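You operate a simulated robot arm through the tools that you are given. There is no shell and no other tool.

The job below is to be done with a simulated robot arm. You get a single attempt, and the scene is never put back.

## Task
Make the air cylinder safe, then pin its rod to the link post.
Fine: air lever off and pressure knob to nought first; red pin down to its head; yellow keeper over it.

Only the result counts: the job must be done as asked and must still hold three seconds after the hand-in. Knocking over, shifting, dropping, spilling or breaking anything else fails it.

## Robot
A 7-joint arm with a two-finger parallel gripper, fixed in place. Base frame: the origin is on the floor under the middle of its stand, x ahead of it, y to its left, z up. Units: mm, degrees, N and s.
It reaches about 1479 mm from its shoulder. Its first joint turns from -166.0 to 166.0 degrees. Payload 4.4 kg.
The TCP is the grasp point between the finger pads, 23 mm short of the fingertips. In the tool frame z runs along the fingers and y along their closing line. The gripper opens to 94 mm. The fingers are 38 mm wide and 10 mm thick; the gripper's body (54 by 96 mm) begins 39 mm behind the TCP.
Orientation is told as [roll, pitch, yaw] about the base's x, y, z axes, in that order, counted from this pose: with the fingers straight down and closing along the base's y, the tool's x points along the base's -x, its y along +y and its z along -z.

## Interface
- The arm moves only by the tool move_arm. Its argument "targets" is a list that holds one entry, the list of rows, each a list of 7 numbers: the shift along the tool's x, y, z in mm, then the turn, a rotation vector about the tool's x, y, z in degrees, then the opening, from 0 (shut) to 1 (fully open). In form: [[[x, y, z, rx, ry, rz, gripper], ...]]. A call has 1 to 20 rows; each row is the pose to reach, as a shift and turn from the pose commanded when the call began, along the tool's axes at that moment. Each row takes 0.2 s and may step no farther than 50 mm and 8.6 degrees from the row before; otherwise, or with a gripper value out of range, the whole call is refused. Where a pose cannot be reached the arm comes as near as it can. A force on the tool above 90 N (or 10 N above the force at the start of the call, whichever is more), or a blocked arm, ends the call early, and 0.2 s more pass. Each finger travels about 72 mm/s and halts on what it meets, pressing with about 26 N; the grip force reading is that of the motor and also rises with nothing between the fingers. The clock runs only during rows and for 0.2 s after the last one: add rows that repeat a pose to give the fingers time. The reply holds the time, the measured pose of the TCP, the force on the tool along the base axes, the opening and the grip force, in the units named above and with some noise, with the torque about the TCP (base axes, N m) and any sound that the robot's microphone picked up, and new pictures: "show" is both (left out), scene, wrist or none.
- Cameras (640 x 400 px; columns grow to the right, rows downward): "scene" is fixed at [399.8, -500.7, 1514.9]; the picture's right is [0.28, -0.96, 0.00], its down [-0.52, -0.15, -0.84] and it looks along [0.81, 0.23, -0.54] (base axes); focal length 318 px, centre (320, 200). "wrist" rides on the gripper at [86, 16, -74] in the tool frame; the picture's right is [-0.18, 0.98, 0.00], its down [-0.58, -0.11, -0.81] and it looks along [-0.79, -0.15, 0.59] (tool axes); focal length 243 px, centre (320, 200). There is no depth. A picture from a camera that has moved, and an enlarged one, comes with that camera's place and axes in the base frame and with its lens.
- enlarge(camera, box): a new picture of the part [left, top, right, bottom] of that camera's present view, enlarged. The clock stands still meanwhile.
- close_job(): hands the job in; it is judged then, once.

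Places have to be worked out from the pictures, the camera data and where the tool is seen. Open the gripper and draw the arm clear of the work before you hand the job in, unless the task says otherwise.

The tools are called after "Emit:" as a command line: name --argument value ..., lists and objects as JSON in quotes. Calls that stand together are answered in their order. move_arm: Moves the arm, as the interface text tells. Its arguments: {"type":"object","properties":{"targets":{"type":"array"},"show":{"type":"string","enum":["both","scene","wrist","none"]}},"required":["targets"]} The other tools are called the same way: enlarge (camera, box) takes an enlarged picture of a part of a camera's view; close_job () hands the job in.

At the start:

```text
time_s: 0.0
tool_pos: [832.2, -122.3, 1280.3]
orientation: [-0.1, 0.0, 0.0]
contact_force: [-0.4, -0.4, 0.0]
ft_torque: [0.0, -0.02, 0.01]
grip_width: 93.9
gripper_force: 0.0
```

scene: 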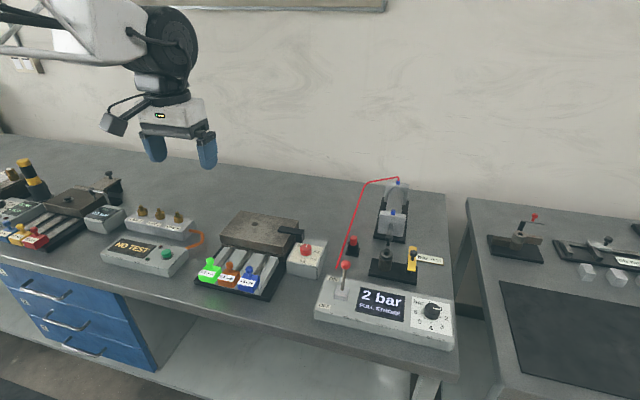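
wrist: 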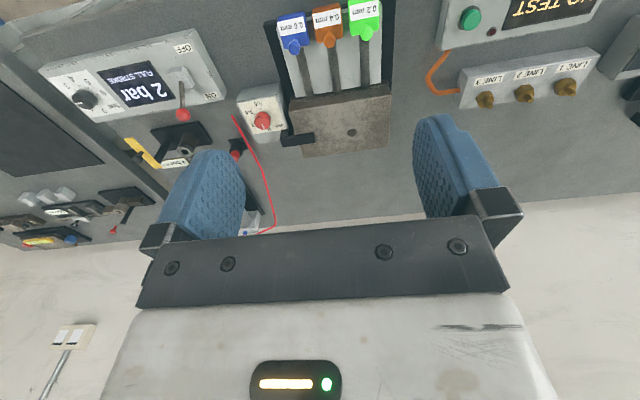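

I'll begin by looking closely at the pneumatic workstation in both camera views before I move.

Emit:
enlarge --camera "scene" --box '[300, 160, 470, 360]'

Emit:
enlarge --camera "wrist" --box '[20, 20, 300, 240]'

Emit:
enlarge --camera "scene" --box '[335, 170, 455, 290]'

```text
2.00 times, centred on (385, 260) of scene
camera zoom: at [399.8, -500.7, 1514.9], right [0.28, -0.96, 0.0], down [-0.52, -0.15, -0.84], along [0.81, 0.23, -0.54], focal length 636 px, centre (190, 80)
```

zoom: 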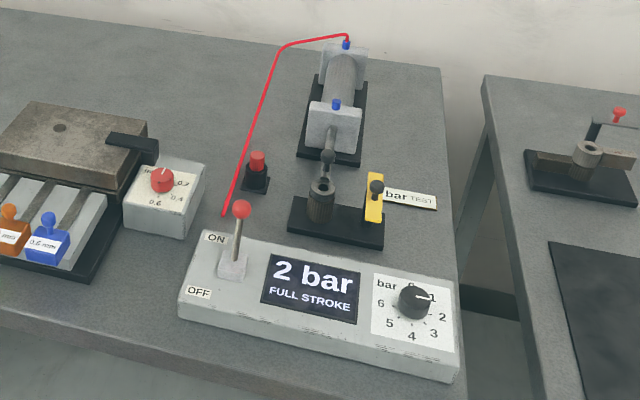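

```text
1.82 times, centred on (160, 130) of wrist
camera zoom: at [744.4, -105.3, 1356.3], right [0.18, 0.98, 0.0], down [0.58, -0.11, 0.81], along [0.79, -0.15, -0.59], focal length 441 px, centre (611, 327)
```

zoom: 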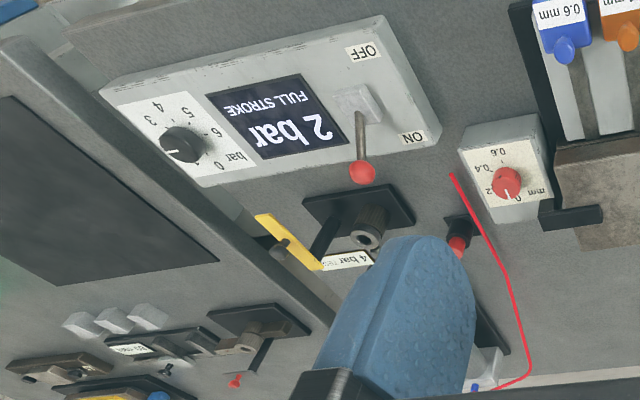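

```text
3.33 times, centred on (395, 230) of scene
camera zoom: at [399.8, -500.7, 1514.9], right [0.28, -0.96, 0.0], down [-0.52, -0.15, -0.84], along [0.81, 0.23, -0.54], focal length 1060 px, centre (70, 100)
```

zoom: 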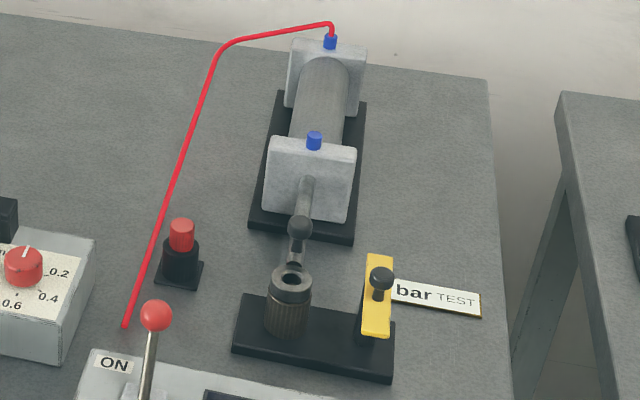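

The lever's ball is on the ON (far) side, and the knob is near the right end of the valve box at about x 927, y -616. The red pin stands in a black holder near (1124, -396). I'll bring the wrist camera nearer the station, staying high, for a clear view.

Emit:
move_arm --targets '[[[3, -37, 16, 0, 0, 0, 1], [6, -74, 32, 0, 0, 0, 1], [9, -111, 48, 0, 0, 0, 1], [12, -148, 64, 0, 0, 0, 1], [15, -185, 80, 0, 0, 0, 1], [18, -222, 96, 0, 0, 0, 1], [21, -259, 112, 0, 0, 0, 1], [24, -296, 128, 0, 0, 0, 1], [27, -333, 144, 0, 0, 0, 1], [30, -368, 160, 0, 0, 0, 1]]]'

```text
time_s: 2.2
tool_pos: [801.0, -491.6, 1122.2]
orientation: [0.0, 0.0, -0.1]
contact_force: [0.0, 0.4, 0.8]
ft_torque: [0.06, -0.04, 0.01]
grip_width: 93.9
gripper_force: 0.1
camera wrist: at [713.6, -474.8, 1196.9], right [0.18, 0.98, 0.0], down [0.58, -0.11, 0.81], along [0.79, -0.15, -0.59], focal length 243 px, centre (320, 200)
```

scene: 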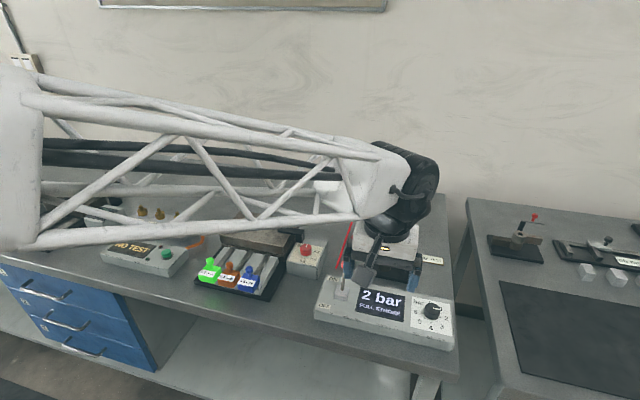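
wrist: 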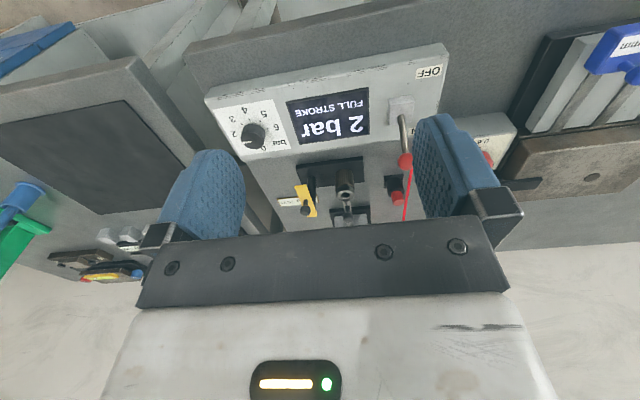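

Emit:
enlarge --camera "wrist" --box '[200, 50, 450, 230]'

Emit:
enlarge --camera "wrist" --box '[270, 140, 420, 230]'

Emit:
enlarge --camera "wrist" --box '[200, 80, 320, 170]'

```text
2.22 times, centred on (325, 140) of wrist
camera zoom: at [713.6, -474.8, 1196.9], right [0.18, 0.98, 0.0], down [0.58, -0.11, 0.81], along [0.79, -0.15, -0.59], focal length 539 px, centre (309, 333)
```

zoom: 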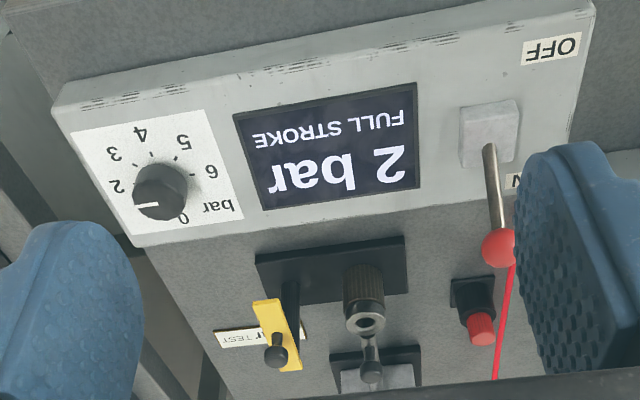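

```text
4.27 times, centred on (345, 185) of wrist
camera zoom: at [713.6, -474.8, 1196.9], right [0.18, 0.98, 0.0], down [0.58, -0.11, 0.81], along [0.79, -0.15, -0.59], focal length 1035 px, centre (213, 264)
```

zoom: 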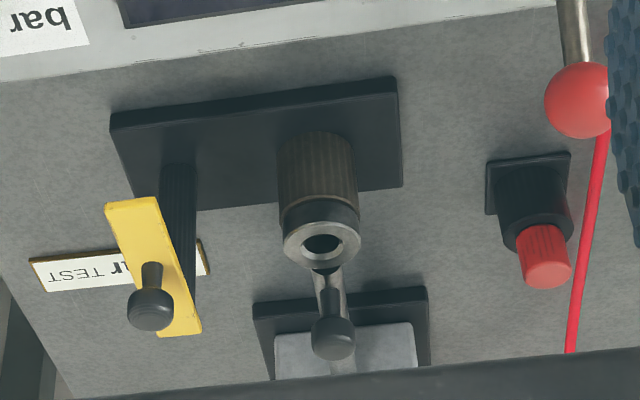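

```text
4.44 times, centred on (260, 125) of wrist
camera zoom: at [713.6, -474.8, 1196.9], right [0.18, 0.98, 0.0], down [0.58, -0.11, 0.81], along [0.79, -0.15, -0.59], focal length 1078 px, centre (587, 533)
```

zoom: 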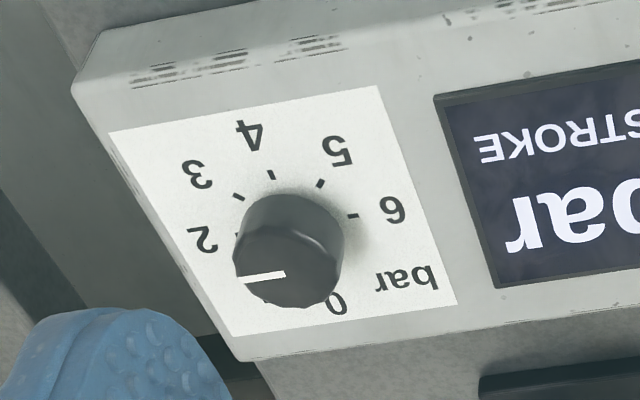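

The display reads 2 bar, the knob points at 2 (towards -y) and 0 lies towards +x. By triangulation the lever ball is at about (940, -411, 984), the knob top at (927, -615, 920) and the post top near (1093, -496, 908). I'll close the fingers and move behind the lever ball, still high.

Emit:
move_arm --targets '[[[-40, 16, 4, 0, 0, 0, 0.6], [-80, 32, 8, 0, 0, 0, 0.2], [-120, 48, 12, 0, 0, 0, 0], [-160, 64, 17, 0, 0, 0, 0], [-202, 80, 22, 0, 0, 0, 0], [-202, 80, 22, 0, 0, 0, 0], [-202, 80, 22, 0, 0, 0, 0]]]'

```text
time_s: 3.8
tool_pos: [1003.8, -410.9, 1097.2]
orientation: [0.1, 0.0, 0.0]
contact_force: [0.2, 0.0, 0.3]
ft_torque: [-0.01, 0.0, 0.01]
grip_width: 0.2
gripper_force: 26.0
camera wrist: at [916.6, -394.8, 1173.3], right [0.18, 0.98, 0.0], down [0.58, -0.11, 0.81], along [0.79, -0.15, -0.59], focal length 243 px, centre (320, 200)
```

scene: 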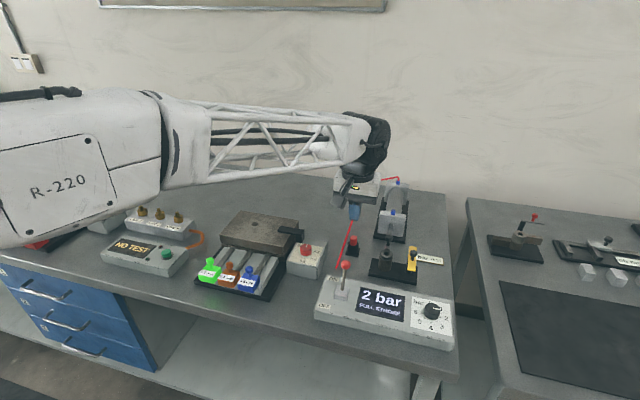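
wrist: 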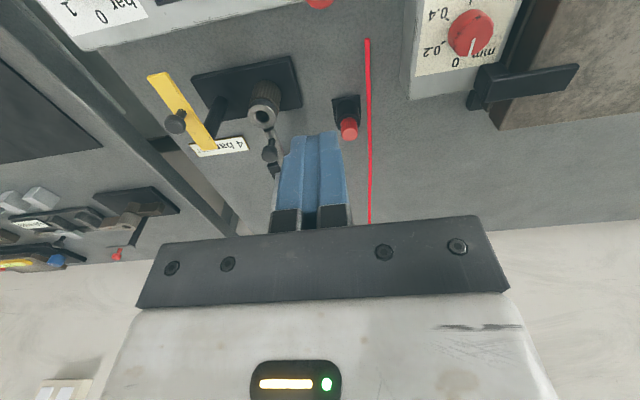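

From here the wrist camera sees the post, keeper and pin well, so I'll enlarge before descending.

Emit:
enlarge --camera "wrist" --box '[130, 50, 290, 190]'

Emit:
enlarge --camera "wrist" --box '[300, 0, 420, 150]'

Emit:
enlarge --camera "scene" --box '[310, 180, 430, 300]'

```text
2.86 times, centred on (210, 120) of wrist
camera zoom: at [916.6, -394.8, 1173.3], right [0.18, 0.98, 0.0], down [0.58, -0.11, 0.81], along [0.79, -0.15, -0.59], focal length 693 px, centre (634, 429)
```

zoom: 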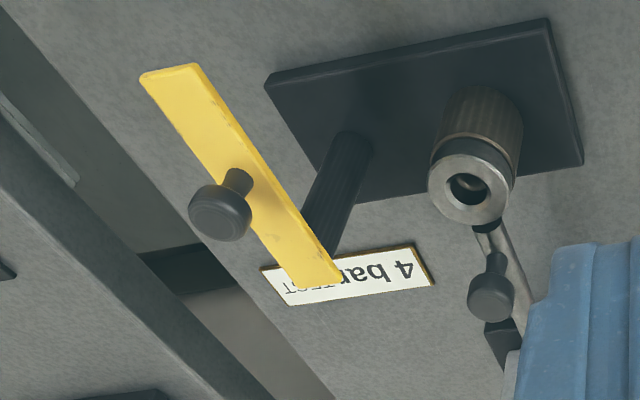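

```text
2.67 times, centred on (360, 75) of wrist
camera zoom: at [916.6, -394.8, 1173.3], right [0.18, 0.98, 0.0], down [0.58, -0.11, 0.81], along [0.79, -0.15, -0.59], focal length 647 px, centre (213, 533)
```

zoom: 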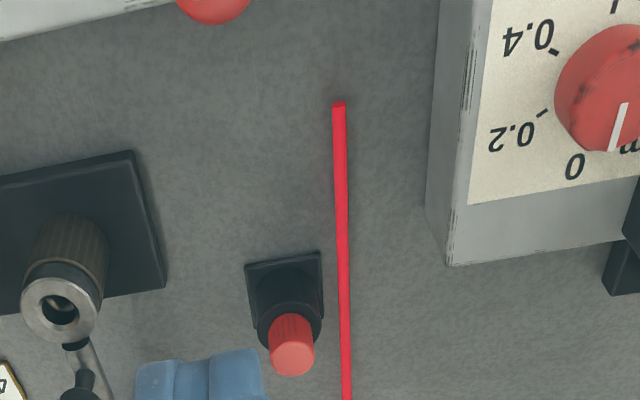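

```text
3.33 times, centred on (370, 240) of scene
camera zoom: at [399.8, -500.7, 1514.9], right [0.28, -0.96, 0.0], down [-0.52, -0.15, -0.84], along [0.81, 0.23, -0.54], focal length 1060 px, centre (153, 67)
```

zoom: 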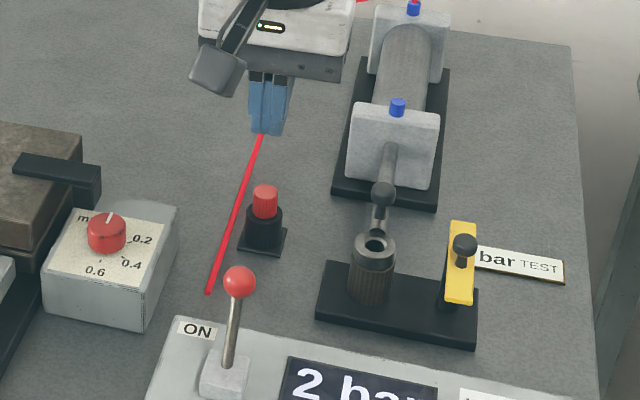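

Using both views, the lever ball is at about (942, -409, 984) with a radius near 11.5 mm. The closed fingertips are about 30 mm behind it, so I'll lower them level with the ball.

Emit:
move_arm --targets '[[[0, 0, 37, 0, 0, 0, 0], [0, 0, 74, 0, 0, 0, 0], [0, 0, 108, 0, 0, 0, 0]]]'

```text
time_s: 4.6
tool_pos: [1003.7, -410.8, 988.9]
orientation: [-0.1, 0.1, -0.1]
contact_force: [0.1, -0.8, 0.9]
ft_torque: [0.01, 0.02, 0.0]
grip_width: 0.0
gripper_force: 25.9
camera wrist: at [916.4, -395.4, 1064.0], right [0.18, 0.98, 0.0], down [0.58, -0.11, 0.81], along [0.79, -0.15, -0.59], focal length 243 px, centre (320, 200)
```

scene: 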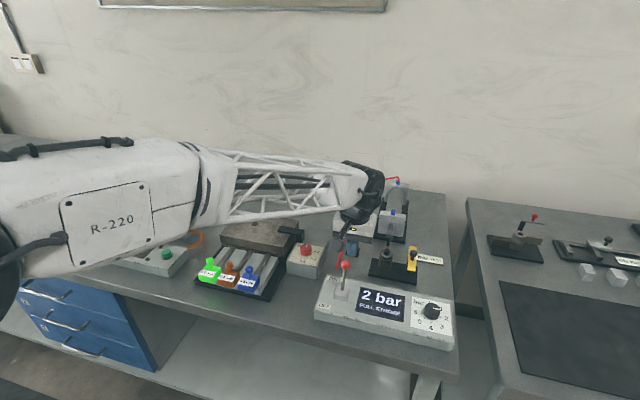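
wrist: 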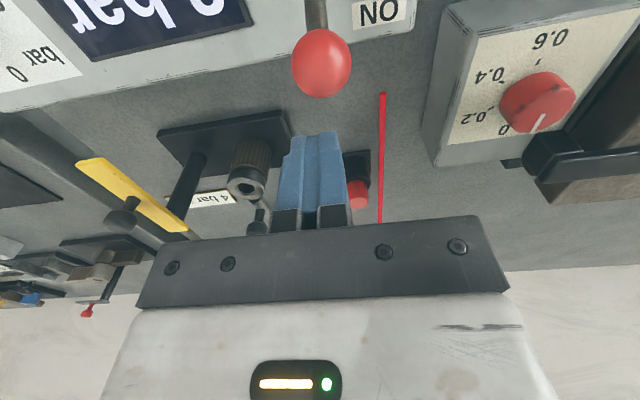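

The ball is at about (953, -404, 975), directly in front of the fingers. I'll centre on it, drop 10 mm and draw it back towards OFF in small steps.

Emit:
move_arm --targets '[[[0, 6, 10, 0, 0, 0, 0], [14, 6, 10, 0, 0, 0, 0], [24, 6, 10, 0, 0, 0, 0], [34, 6, 10, 0, 0, 0, 0], [44, 6, 10, 0, 0, 0, 0], [54, 6, 10, 0, 0, 0, 0], [62, 6, 10, 0, 0, 0, 0], [70, 6, 10, 0, 0, 0, 0]]]'

```text
time_s: 6.4
tool_pos: [934.3, -404.6, 982.1]
orientation: [0.1, -0.1, 0.0]
contact_force: [-1.2, -0.8, -0.2]
ft_torque: [-0.01, -0.02, 0.02]
grip_width: 0.1
gripper_force: 25.9
camera wrist: at [847.0, -386.8, 1056.6], right [0.18, 0.98, 0.0], down [0.58, -0.11, 0.81], along [0.79, -0.15, -0.59], focal length 243 px, centre (320, 200)
```

scene: 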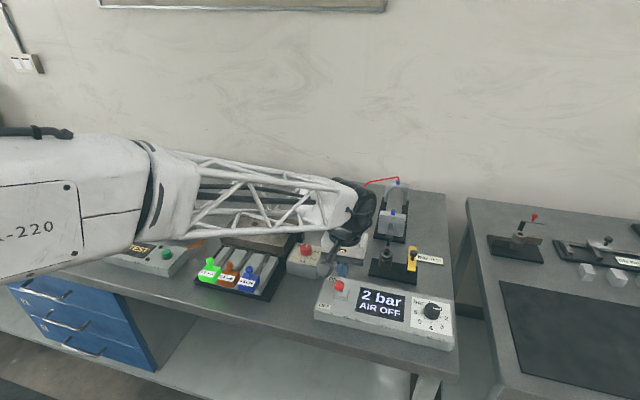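
wrist: 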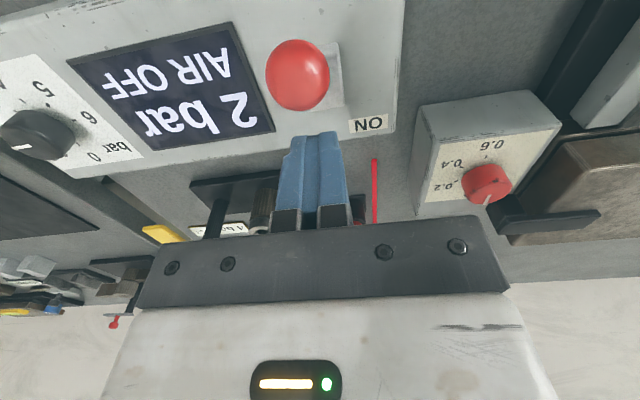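

The display now reads "AIR OFF" and the lever ball has snapped over to about x 886. Next I'll lift clear and go above the pressure knob with the fingers open.

Emit:
move_arm --targets '[[[0, 0, -40, 0, 0, 0, 0], [0, 0, -75, 0, 0, 0, 0.2], [2, -42, -75, 0, 0, 0, 0.5], [4, -84, -75, 0, 0, 0, 0.7], [6, -126, -75, 0, 0, 0, 0.75], [8, -168, -75, 0, 0, 0, 0.75], [10, -209, -75, 0, 0, 0, 0.75], [10, -209, -60, 0, 0, 0, 0.75]]]'

```text
time_s: 8.2
tool_pos: [923.5, -614.0, 1043.1]
orientation: [0.0, 0.0, 0.0]
contact_force: [0.0, 0.1, 0.2]
ft_torque: [-0.02, 0.0, 0.01]
grip_width: 70.6
gripper_force: 0.0
camera wrist: at [835.5, -597.9, 1118.5], right [0.18, 0.98, 0.0], down [0.58, -0.11, 0.81], along [0.79, -0.15, -0.59], focal length 243 px, centre (320, 200)
```

scene: 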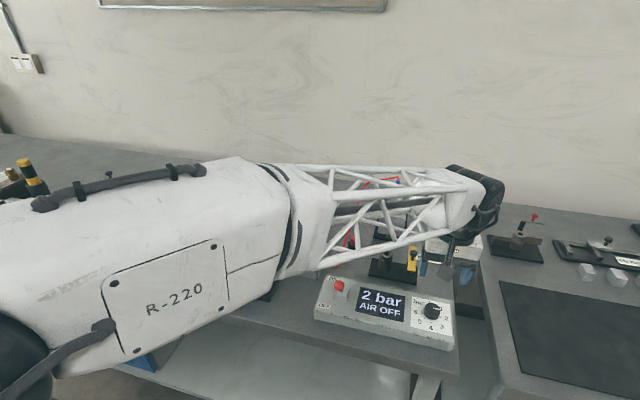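
wrist: 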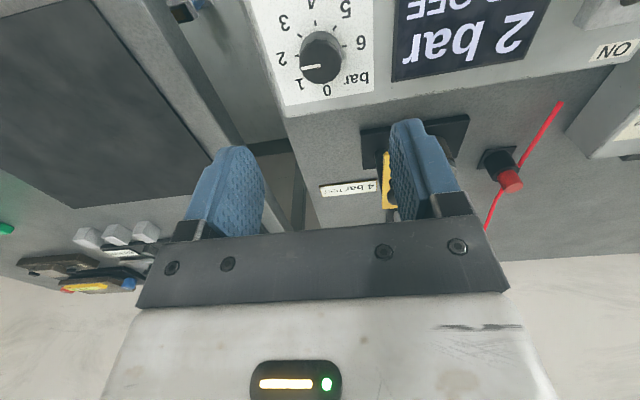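

The knob now shows at about (320, 57) in the wrist view, so I'll enlarge that area to pin down its centre and height.

Emit:
enlarge --camera "wrist" --box '[250, 0, 400, 110]'

Emit:
enlarge --camera "scene" --box '[310, 260, 470, 360]'

```text
3.64 times, centred on (325, 55) of wrist
camera zoom: at [835.5, -597.9, 1118.5], right [0.18, 0.98, 0.0], down [0.58, -0.11, 0.81], along [0.79, -0.15, -0.59], focal length 882 px, centre (302, 727)
```

zoom: 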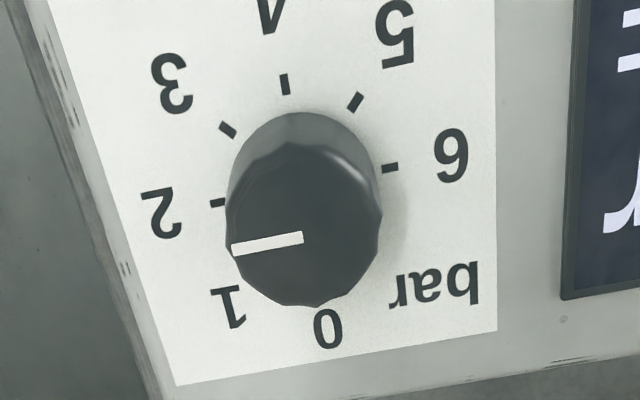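

```text
4.00 times, centred on (390, 310) of scene
camera zoom: at [399.8, -500.7, 1514.9], right [0.28, -0.96, 0.0], down [-0.52, -0.15, -0.84], along [0.81, 0.23, -0.54], focal length 1272 px, centre (40, -240)
```

zoom: 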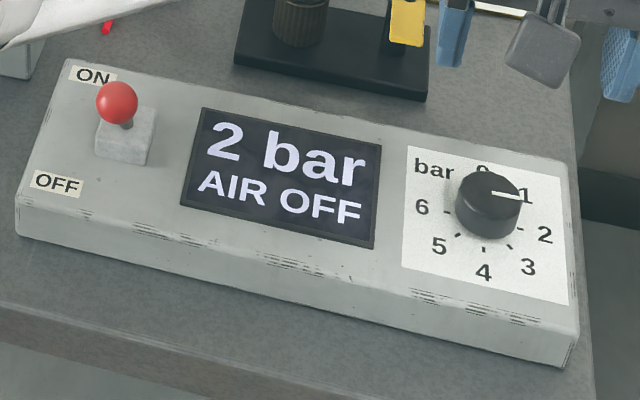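

The knob axis is at about (923, -614), with its base at z 897, top at 924 and about 33 mm across. It points at 2 (-y) and 0 is 90° counter-clockwise seen from above. I'll come down over it and grip.

Emit:
move_arm --targets '[[[0, 0, 40, 0, 0, 0, 0.75], [0, 0, 80, 0, 0, 0, 0.75], [0, 0, 105, 0, 0, 0, 0.75], [0, 0, 118, 0, 0, 0, 0.75], [0, 0, 118, 0, 0, 0, 0.5], [0, 0, 118, 0, 0, 0, 0.25], [0, 0, 118, 0, 0, 0, 0.2], [0, 0, 118, 0, 0, 0, 0.2]]]'

```text
time_s: 10.0
tool_pos: [922.8, -614.5, 923.0]
orientation: [0.0, 0.0, -0.1]
contact_force: [5.0, -33.5, -2.6]
ft_torque: [0.02, -0.85, -0.05]
grip_width: 33.6
gripper_force: 45.5
camera wrist: at [835.6, -598.0, 999.2], right [0.18, 0.98, 0.0], down [0.58, -0.11, 0.81], along [0.79, -0.15, -0.59], focal length 243 px, centre (320, 200)
```

scene: 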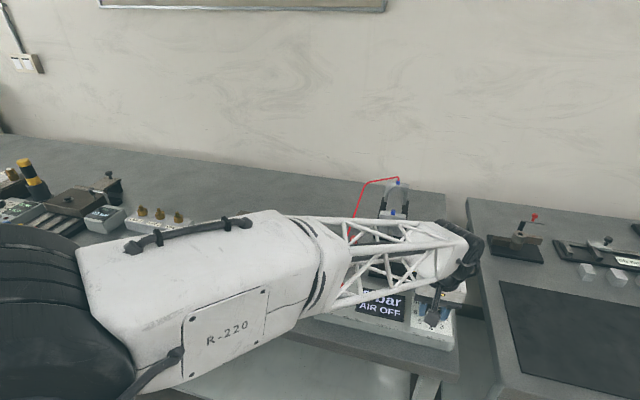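
wrist: 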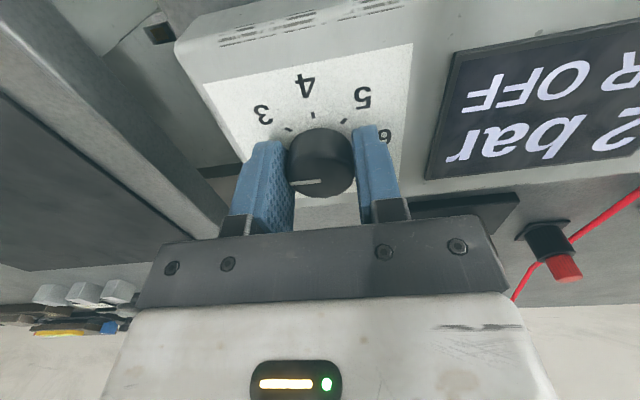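

The grip is on (width 33.6 mm), but -33 N sideways says the knob centre is a little towards -y. I'll shift 1.5 mm to unload that before turning.

Emit:
move_arm --targets '[[[0, -0.8, 0, 0, 0, 0, 0.2], [0, -1.5, 0, 0, 0, 0, 0.2]]]' --show "none"

```text
time_s: 10.6
tool_pos: [921.7, -614.7, 923.6]
orientation: [0.1, 0.0, -0.1]
contact_force: [-18.2, -10.2, 8.3]
ft_torque: [-0.57, -0.01, 0.01]
grip_width: 33.9
gripper_force: 45.1
```

Side load is now about 10 N. I'll turn the knob counter-clockwise in small steps and check the display.

Emit:
move_arm --targets '[[[0, 0, 0, 0, 0, -8, 0.2], [0, 0, 0, 0, 0, -16, 0.2], [0, 0, 0, 0, 0, -24, 0.2], [0, 0, 0, 0, 0, -32, 0.2], [0, 0, 0, 0, 0, -40, 0.2], [0, 0, 0, 0, 0, -48, 0.2], [0, 0, 0, 0, 0, -48, 0.2]]]'

```text
time_s: 12.2
tool_pos: [925.4, -616.1, 923.1]
orientation: [-0.2, 0.0, 48.1]
contact_force: [46.4, -38.7, 10.3]
ft_torque: [-0.93, 0.16, 0.07]
grip_width: 32.9
gripper_force: 45.3
camera wrist: at [855.4, -667.0, 999.0], right [-0.61, 0.79, 0.0], down [0.47, 0.36, 0.81], along [0.64, 0.49, -0.59], focal length 243 px, centre (320, 200)
```

scene: 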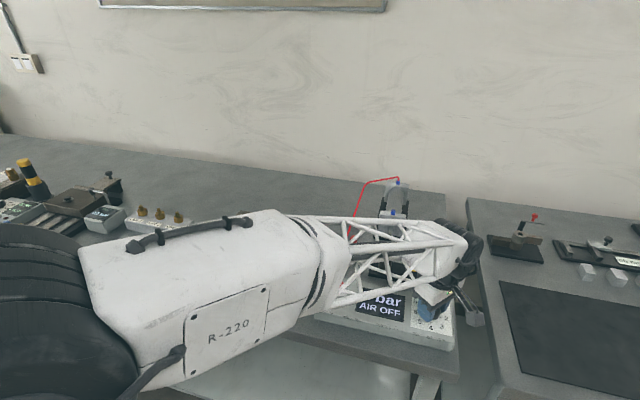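
wrist: 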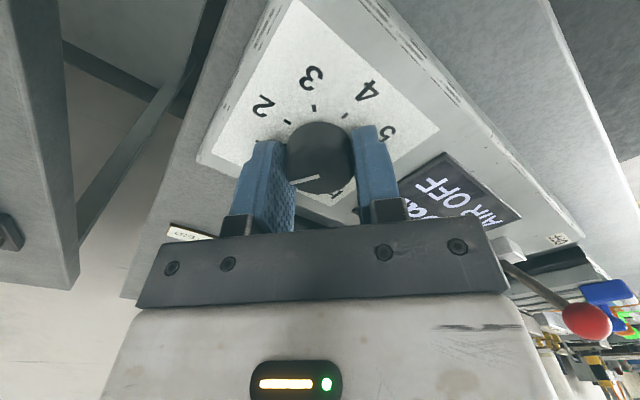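

The knob turns with the fingers (48° so far), but about 60 N has built up along the closing line because the grip centre is slightly off-axis. I'll shift along the tool's -y to relieve it.

Emit:
move_arm --targets '[[[0, -1.5, 0, 0, 0, 0, 0.2], [0, -3, 0, 0, 0, 0, 0.2], [0, -3, 0, 0, 0, 0, 0.2]]]' --show "none"

```text
time_s: 13.0
tool_pos: [924.8, -615.6, 923.6]
orientation: [0.1, 0.0, 48.2]
contact_force: [-7.3, 37.3, 31.6]
ft_torque: [0.16, -0.12, -0.05]
grip_width: 33.0
gripper_force: 45.6
```

The best centre lies between those two positions. I'll correct by about 1 mm back and finish the turn to 90°.

Emit:
move_arm --targets '[[[-1.1, 1, 0, 0, 0, 0, 0.2], [-1.1, 1, 0, 0, 0, -8, 0.2], [-1.1, 1, 0, 0, 0, -16, 0.2], [-1.1, 1, 0, 0, 0, -24, 0.2], [-1.1, 1, 0, 0, 0, -32, 0.2], [-1.1, 1, 0, 0, 0, -40, 0.2], [-1.1, 1, 0, 0, 0, -42, 0.2]]]'

```text
time_s: 14.6
tool_pos: [925.3, -615.5, 921.0]
orientation: [0.2, -0.1, 90.1]
contact_force: [8.0, -7.2, -14.6]
ft_torque: [-0.15, -0.54, -0.61]
grip_width: 33.9
gripper_force: 45.2
camera wrist: at [908.7, -701.1, 996.4], right [-0.98, 0.18, 0.0], down [0.11, 0.58, 0.81], along [0.15, 0.79, -0.59], focal length 243 px, centre (320, 200)
```

scene: 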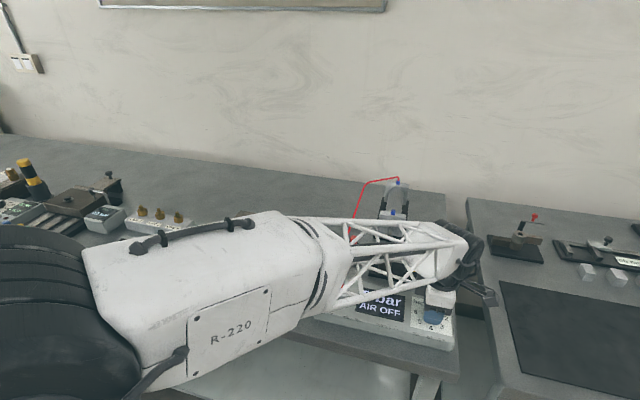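
wrist: 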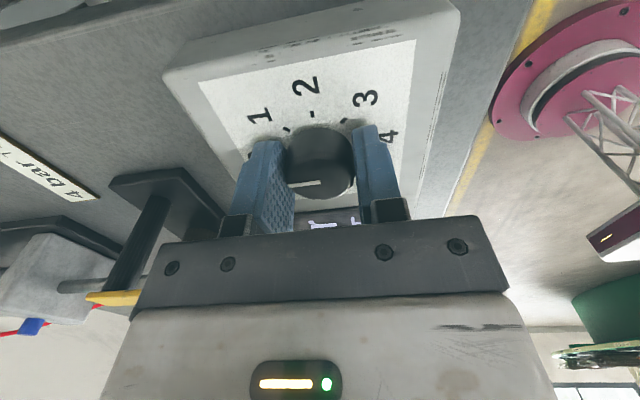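

The knob has turned 90°, and a -0.61 N m torque about z suggests it's at its stop. I'll zoom in to read the display and the pointer.

Emit:
enlarge --camera "scene" --box '[320, 270, 470, 360]'

Emit:
enlarge --camera "wrist" --box '[220, 80, 420, 240]'

```text
4.27 times, centred on (395, 315) of scene
camera zoom: at [399.8, -500.7, 1514.9], right [0.28, -0.96, 0.0], down [-0.52, -0.15, -0.84], along [0.81, 0.23, -0.54], focal length 1357 px, centre (0, -291)
```

zoom: 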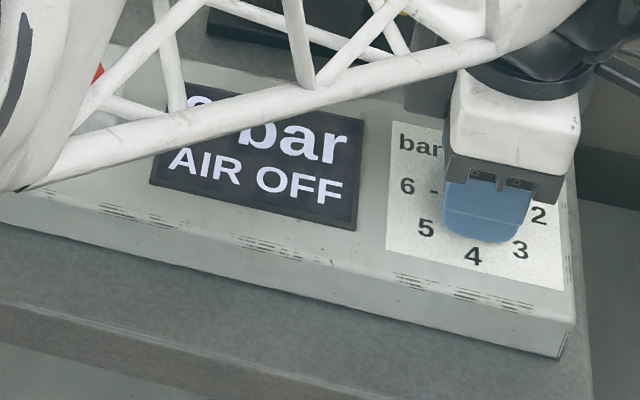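

```text
2.50 times, centred on (320, 160) of wrist
camera zoom: at [908.7, -701.1, 996.4], right [-0.98, 0.18, 0.0], down [0.11, 0.58, 0.81], along [0.15, 0.79, -0.59], focal length 606 px, centre (320, 300)
```

zoom: 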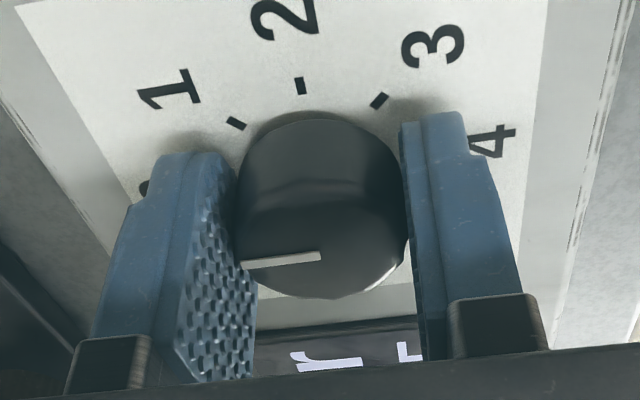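

The pointer now lines up with 0 in the wrist view. I'll press 3° further to be sure it is on the stop, then open and lift to read the display.

Emit:
move_arm --targets '[[[0, 0, 0, 0, 0, -3, 0.2], [0, 0, 0, 0, 0, -3, 0.2], [0, 0, 0, 0, 0, -3, 0.6], [0, 0, 0, 0, 0, -3, 0.8], [0, 0, 0, 0, 0, -3, 0.8], [0, 0, -40, 0, 0, -3, 0.8], [0, 0, -80, 0, 0, -3, 0.8], [0, 0, -120, 0, 0, -3, 0.8]]]'

```text
time_s: 16.4
tool_pos: [924.3, -616.5, 1040.5]
orientation: [0.1, 0.0, 93.0]
contact_force: [-0.5, 0.1, -1.3]
ft_torque: [0.04, -0.02, -0.03]
grip_width: 75.3
gripper_force: 0.1
camera wrist: at [912.9, -703.7, 1116.6], right [-0.99, 0.13, 0.0], down [0.08, 0.59, 0.81], along [0.11, 0.8, -0.59], focal length 243 px, centre (320, 200)
```

scene: 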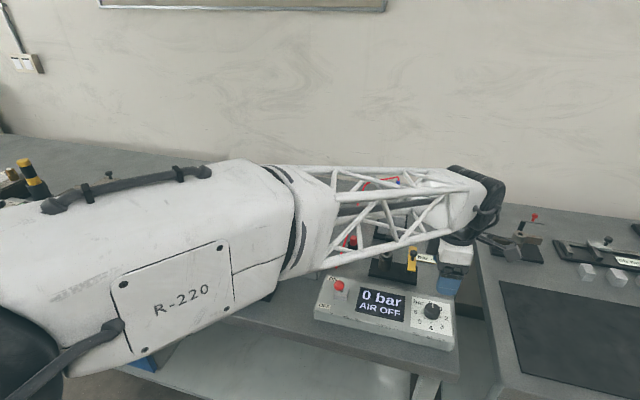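
wrist: 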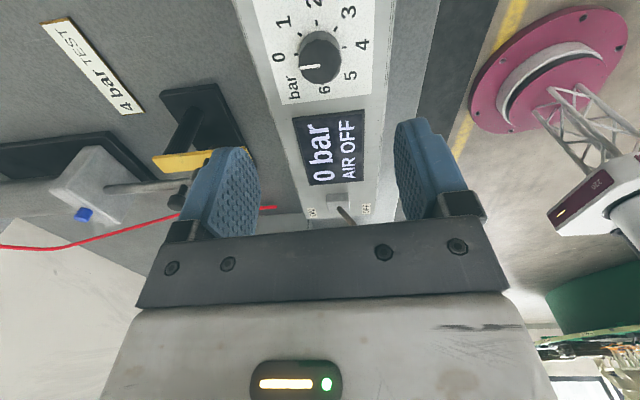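

The display reads "0 bar / AIR OFF", so the cylinder is safe. I'll turn the wrist back to yaw 0 and move to look down on the link post between the open fingers.

Emit:
move_arm --targets '[[[0, 0, -15, 0, 0, 8.5, 0.9], [-10, -3, -30, 0, 0, 17, 1], [-24, -7, -45, 0, 0, 25.5, 1], [-40, -12, -50, 0, 0, 34, 1], [-56, -16, -50, 0, 0, 42.5, 1], [-72, -21, -50, 0, 0, 51, 1], [-88, -25, -50, 0, 0, 59.5, 1], [-104, -30, -50, 0, 0, 68, 1], [-120, -35, -50, 0, 0, 76.5, 1], [-137, -40, -50, 0, 0, 85, 1], [-154, -44, -50, 0, 0, 93, 1]]]'

```text
time_s: 18.8
tool_pos: [961.5, -459.7, 1092.7]
orientation: [0.0, 0.0, -0.1]
contact_force: [-0.3, -0.1, 0.2]
ft_torque: [-0.04, 0.01, 0.02]
grip_width: 94.0
gripper_force: 0.0
camera wrist: at [874.5, -442.3, 1168.4], right [0.19, 0.98, 0.0], down [0.58, -0.11, 0.81], along [0.79, -0.15, -0.59], focal length 243 px, centre (320, 200)
```

scene: 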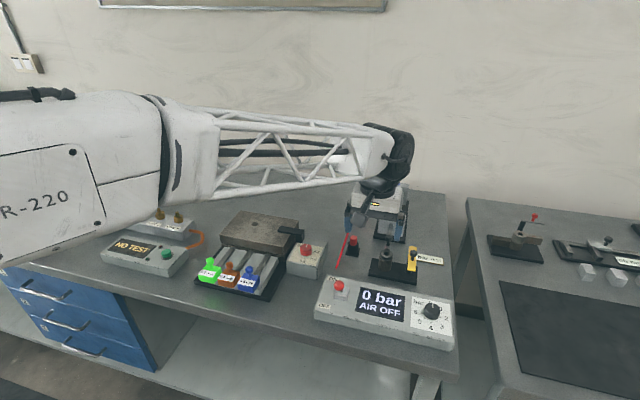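
wrist: 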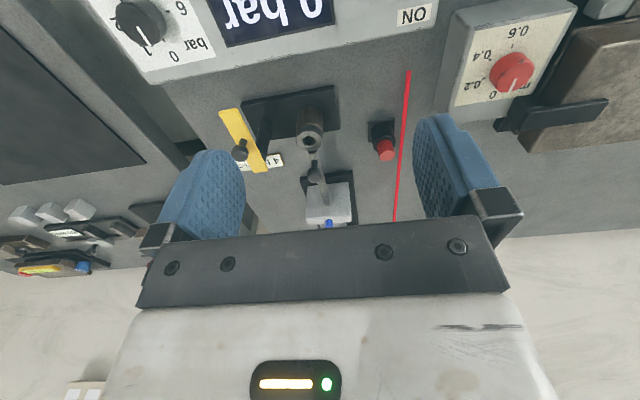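

Emit:
enlarge --camera "wrist" --box '[210, 70, 370, 230]'

Emit:
enlarge --camera "wrist" --box '[280, 80, 350, 130]'

Emit:
enlarge --camera "wrist" --box '[285, 120, 345, 200]'

Emit:
enlarge --camera "scene" --box '[330, 220, 430, 290]'

```text
2.50 times, centred on (290, 150) of wrist
camera zoom: at [874.5, -442.3, 1168.4], right [0.19, 0.98, 0.0], down [0.58, -0.11, 0.81], along [0.79, -0.15, -0.59], focal length 606 px, centre (395, 325)
```

zoom: 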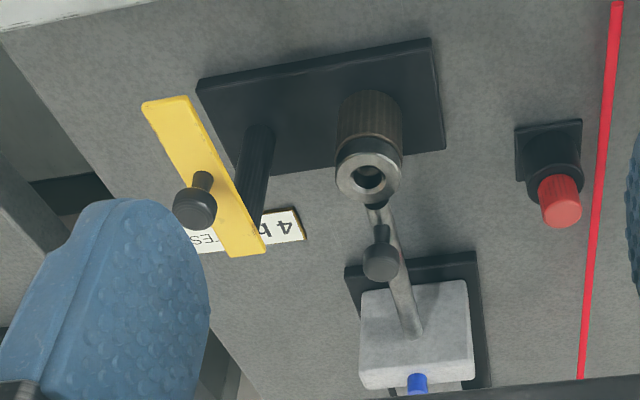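

```text
8.00 times, centred on (315, 105) of wrist
camera zoom: at [874.5, -442.3, 1168.4], right [0.19, 0.98, 0.0], down [0.58, -0.11, 0.81], along [0.79, -0.15, -0.59], focal length 1941 px, centre (360, 960)
```

zoom: 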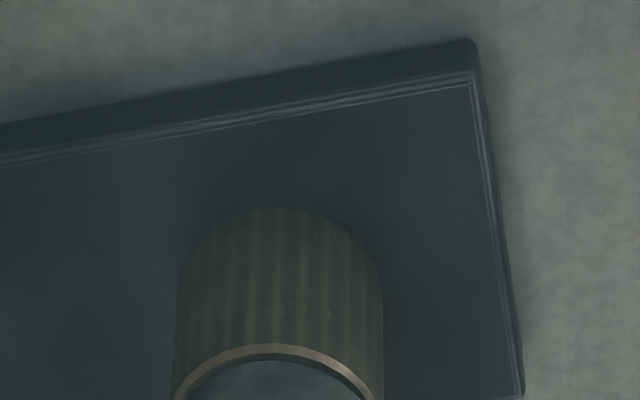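

```text
5.00 times, centred on (315, 160) of wrist
camera zoom: at [874.5, -442.3, 1168.4], right [0.19, 0.98, 0.0], down [0.58, -0.11, 0.81], along [0.79, -0.15, -0.59], focal length 1213 px, centre (345, 400)
```

zoom: 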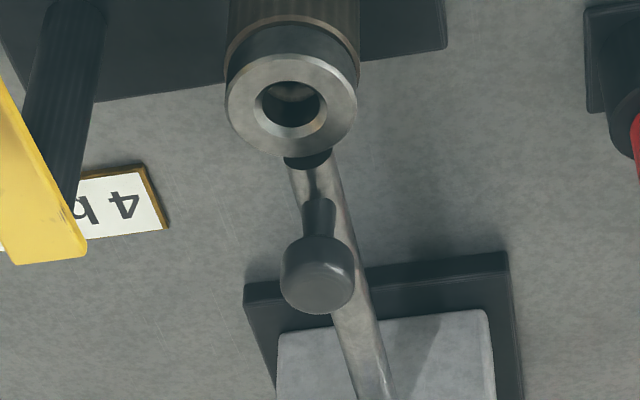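

```text
5.71 times, centred on (380, 255) of scene
camera zoom: at [399.8, -500.7, 1514.9], right [0.28, -0.96, 0.0], down [-0.52, -0.15, -0.84], along [0.81, 0.23, -0.54], focal length 1818 px, centre (-23, -114)
```

zoom: 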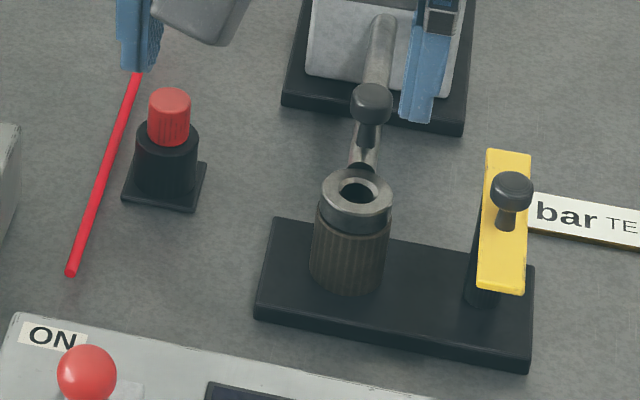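

Eye and post look nearly concentric. To check the alignment along the rod I want a steeper view, so I'll move forward above the post, staying high.

Emit:
move_arm --targets '[[[-42, -8, 0, 0, 0, 0, 1], [-84, -16, 0, 0, 0, 0, 1], [-124, -24, 0, 0, 0, 0, 1], [-124, -24, 0, 0, 0, 0, 1]]]'

Emit:
enlarge --camera "wrist" --box '[250, 0, 370, 75]'

Emit:
enlarge --camera "wrist" --box '[170, 0, 470, 190]'

```text
time_s: 19.8
tool_pos: [1085.0, -486.1, 1090.6]
orientation: [0.0, 0.0, 0.1]
contact_force: [-0.4, -0.2, -0.6]
ft_torque: [-0.01, -0.03, 0.0]
grip_width: 94.0
gripper_force: 0.1
camera wrist: at [998.9, -468.2, 1167.1], right [0.18, 0.98, 0.0], down [0.58, -0.11, 0.81], along [0.79, -0.15, -0.59], focal length 243 px, centre (320, 200)
```

scene: 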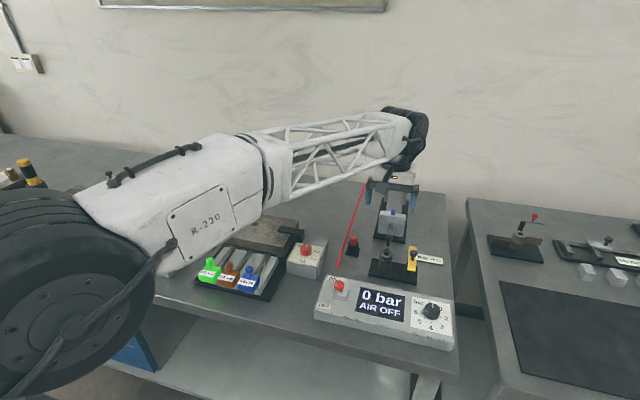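
wrist: 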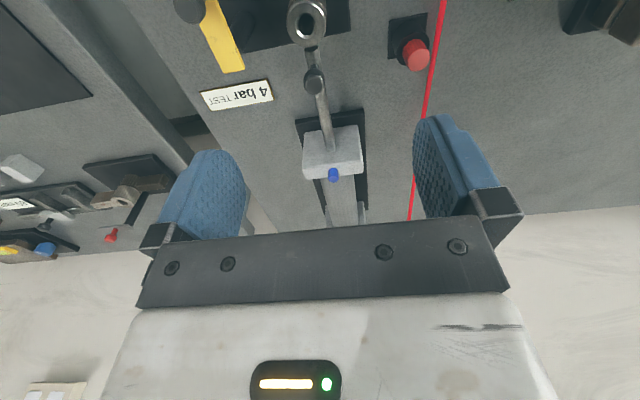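

```text
5.33 times, centred on (310, 38) of wrist
camera zoom: at [998.9, -468.2, 1167.1], right [0.18, 0.98, 0.0], down [0.58, -0.11, 0.81], along [0.79, -0.15, -0.59], focal length 1294 px, centre (373, 1067)
```

zoom: 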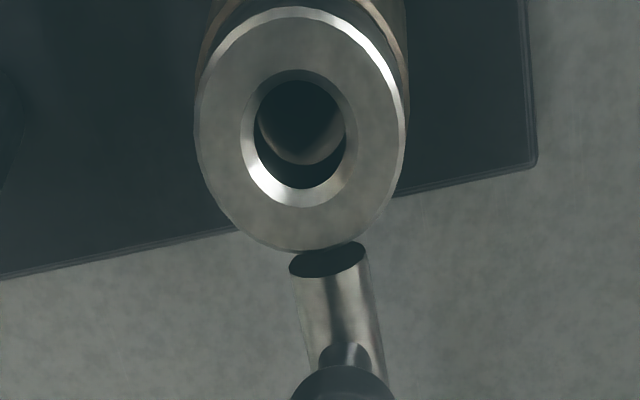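

```text
2.11 times, centred on (320, 95) of wrist
camera zoom: at [998.9, -468.2, 1167.1], right [0.18, 0.98, 0.0], down [0.58, -0.11, 0.81], along [0.79, -0.15, -0.59], focal length 511 px, centre (320, 421)
```

zoom: 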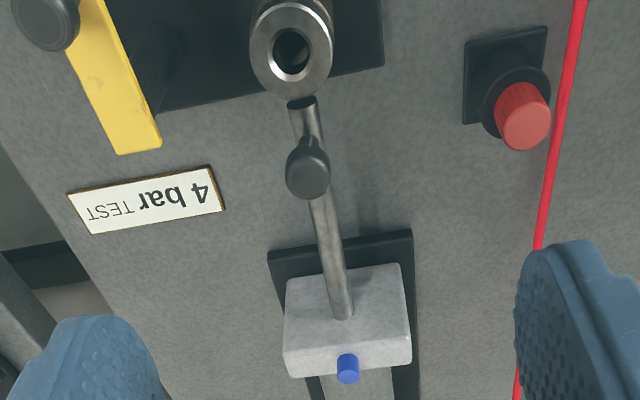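

The ring looks stacked on the post, with the rod meeting it from behind. I'll zoom further from both cameras to check whether the holes line up.

Emit:
enlarge --camera "scene" --box '[368, 230, 408, 280]'

Emit:
enlarge --camera "wrist" --box '[280, 0, 340, 60]'

```text
8.00 times, centred on (388, 255) of scene
camera zoom: at [399.8, -500.7, 1514.9], right [0.28, -0.96, 0.0], down [-0.52, -0.15, -0.84], along [0.81, 0.23, -0.54], focal length 2544 px, centre (-224, -240)
```

zoom: 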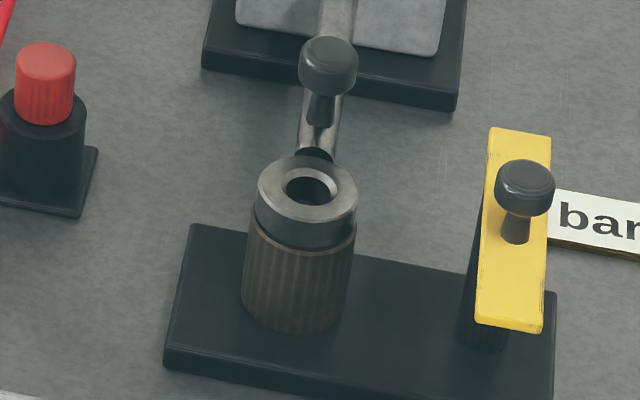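

```text
6.67 times, centred on (310, 30) of wrist
camera zoom: at [998.9, -468.2, 1167.1], right [0.18, 0.98, 0.0], down [0.58, -0.11, 0.81], along [0.79, -0.15, -0.59], focal length 1618 px, centre (387, 1333)
```

zoom: 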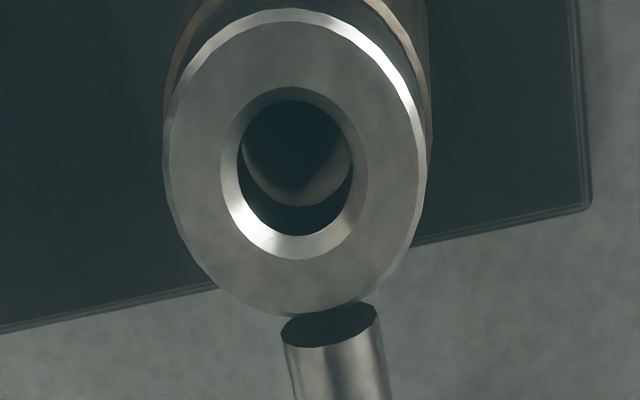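

Through the ring I see the post bore continuing below it with no visible ledge, so the eye and post holes look aligned to within about 1 mm. The red pin head is near (1123, -395), top z about 921. I'll move above it to refine that.

Emit:
move_arm --targets '[[[-13, 30, 0, 0, 0, 0, 1], [-26, 60, 10, 0, 0, 0, 1], [-38, 91, 30, 0, 0, 0, 0.7], [-38, 91, 40, 0, 0, 0, 0.64], [-38, 91, 40, 0, 0, 0, 0.64]]]'

Emit:
enlarge --camera "wrist" --box '[260, 0, 400, 110]'

Emit:
enlarge --camera "scene" --box '[330, 220, 380, 270]'

```text
time_s: 21.0
tool_pos: [1121.6, -391.6, 1052.2]
orientation: [0.0, 0.0, 0.1]
contact_force: [0.2, 0.9, -0.7]
ft_torque: [0.02, -0.02, 0.0]
grip_width: 60.1
gripper_force: 0.1
camera wrist: at [1035.4, -375.3, 1128.0], right [0.18, 0.98, 0.0], down [0.58, -0.11, 0.81], along [0.79, -0.15, -0.59], focal length 243 px, centre (320, 200)
```

scene: 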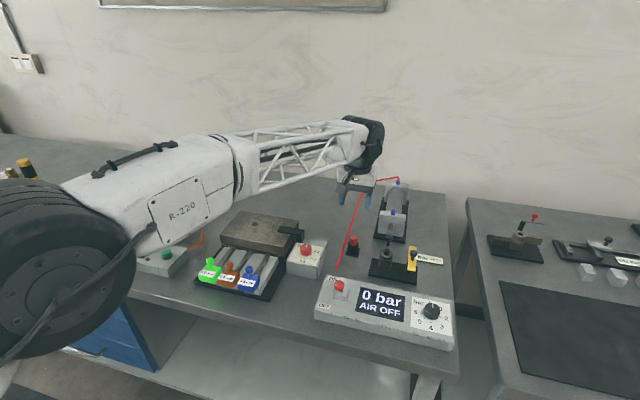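
wrist: 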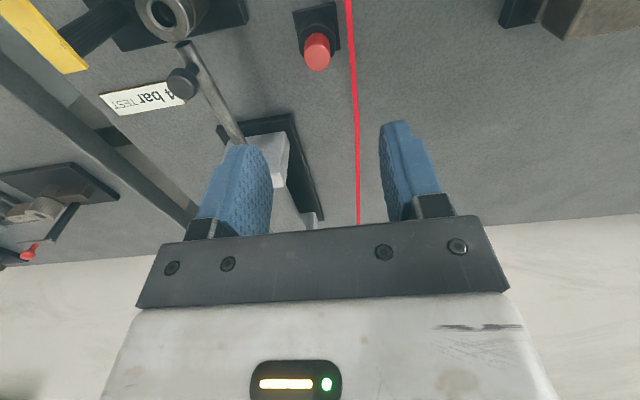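

```text
3.64 times, centred on (330, 55) of wrist
camera zoom: at [1035.4, -375.3, 1128.0], right [0.18, 0.98, 0.0], down [0.58, -0.11, 0.81], along [0.79, -0.15, -0.59], focal length 882 px, centre (284, 727)
```

zoom: 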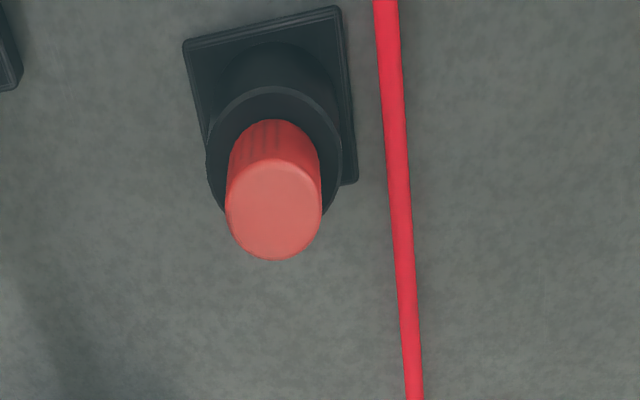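

```text
8.00 times, centred on (355, 245) of scene
camera zoom: at [399.8, -500.7, 1514.9], right [0.28, -0.96, 0.0], down [-0.52, -0.15, -0.84], along [0.81, 0.23, -0.54], focal length 2544 px, centre (40, -160)
```

zoom: 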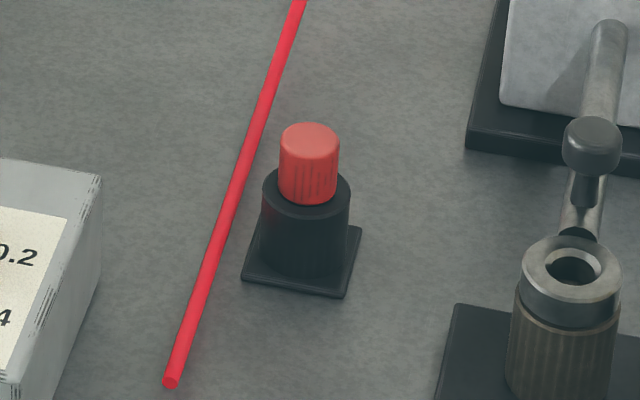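

Both views agree: pin top centre at (1124.5, -394.4, 918), about 22 mm across, holder top near z 895. I'll descend with the fingers either side of the head, tips a few mm above the holder, and close.

Emit:
move_arm --targets '[[[-2.9, -2.8, 40, 0, 0, 0, 0.6], [-2.9, -2.8, 80, 0, 0, 0, 0.5], [-2.9, -2.8, 110, 0, 0, 0, 0.5], [-2.9, -2.8, 122, 0, 0, 0, 0.5], [-2.9, -2.8, 129, 0, 0, 0, 0.5], [-2.9, -2.8, 129, 0, 0, 0, 0.5]]]'

Emit:
enlarge --camera "wrist" --box '[240, 100, 400, 220]'

Emit:
enlarge --camera "scene" --box '[330, 210, 380, 260]'

```text
time_s: 22.4
tool_pos: [1126.2, -395.0, 924.4]
orientation: [0.1, 0.0, 0.1]
contact_force: [0.1, -0.7, 0.5]
ft_torque: [0.01, 0.01, -0.01]
grip_width: 47.0
gripper_force: 0.1
camera wrist: at [1038.8, -378.4, 999.7], right [0.18, 0.98, 0.0], down [0.58, -0.11, 0.81], along [0.79, -0.15, -0.59], focal length 243 px, centre (320, 200)
```

scene: 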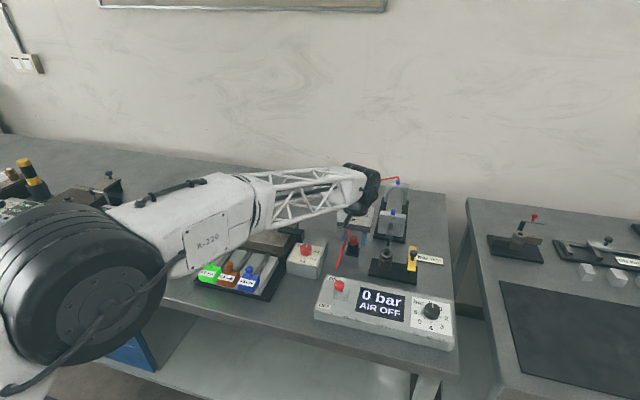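
wrist: 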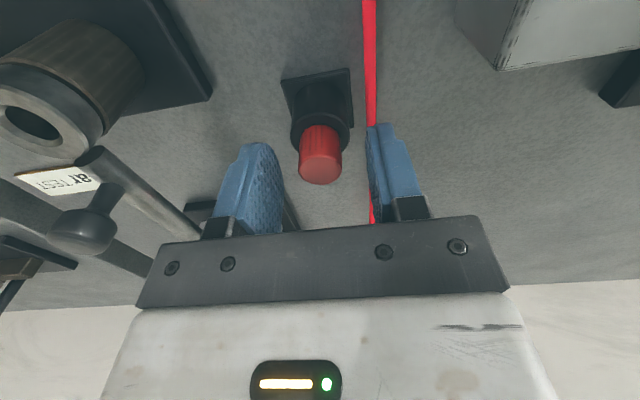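

```text
3.33 times, centred on (320, 160) of wrist
camera zoom: at [1038.8, -378.4, 999.7], right [0.18, 0.98, 0.0], down [0.58, -0.11, 0.81], along [0.79, -0.15, -0.59], focal length 809 px, centre (320, 333)
```

zoom: 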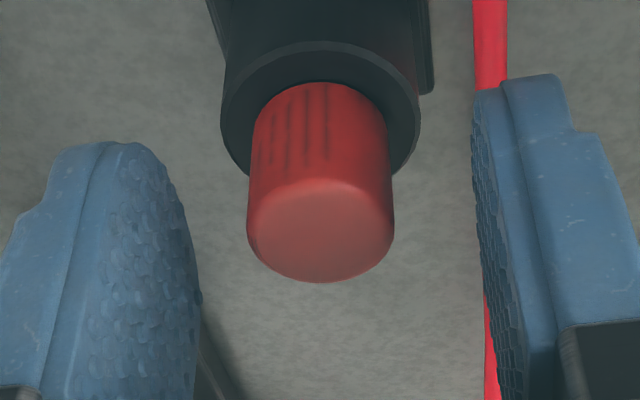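

```text
8.00 times, centred on (355, 235) of scene
camera zoom: at [399.8, -500.7, 1514.9], right [0.28, -0.96, 0.0], down [-0.52, -0.15, -0.84], along [0.81, 0.23, -0.54], focal length 2544 px, centre (40, -80)
```

zoom: 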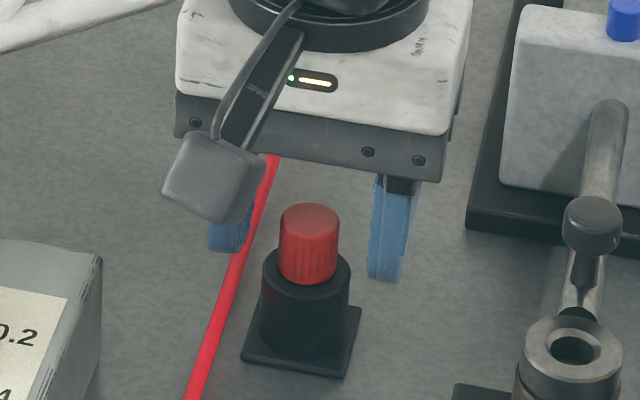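

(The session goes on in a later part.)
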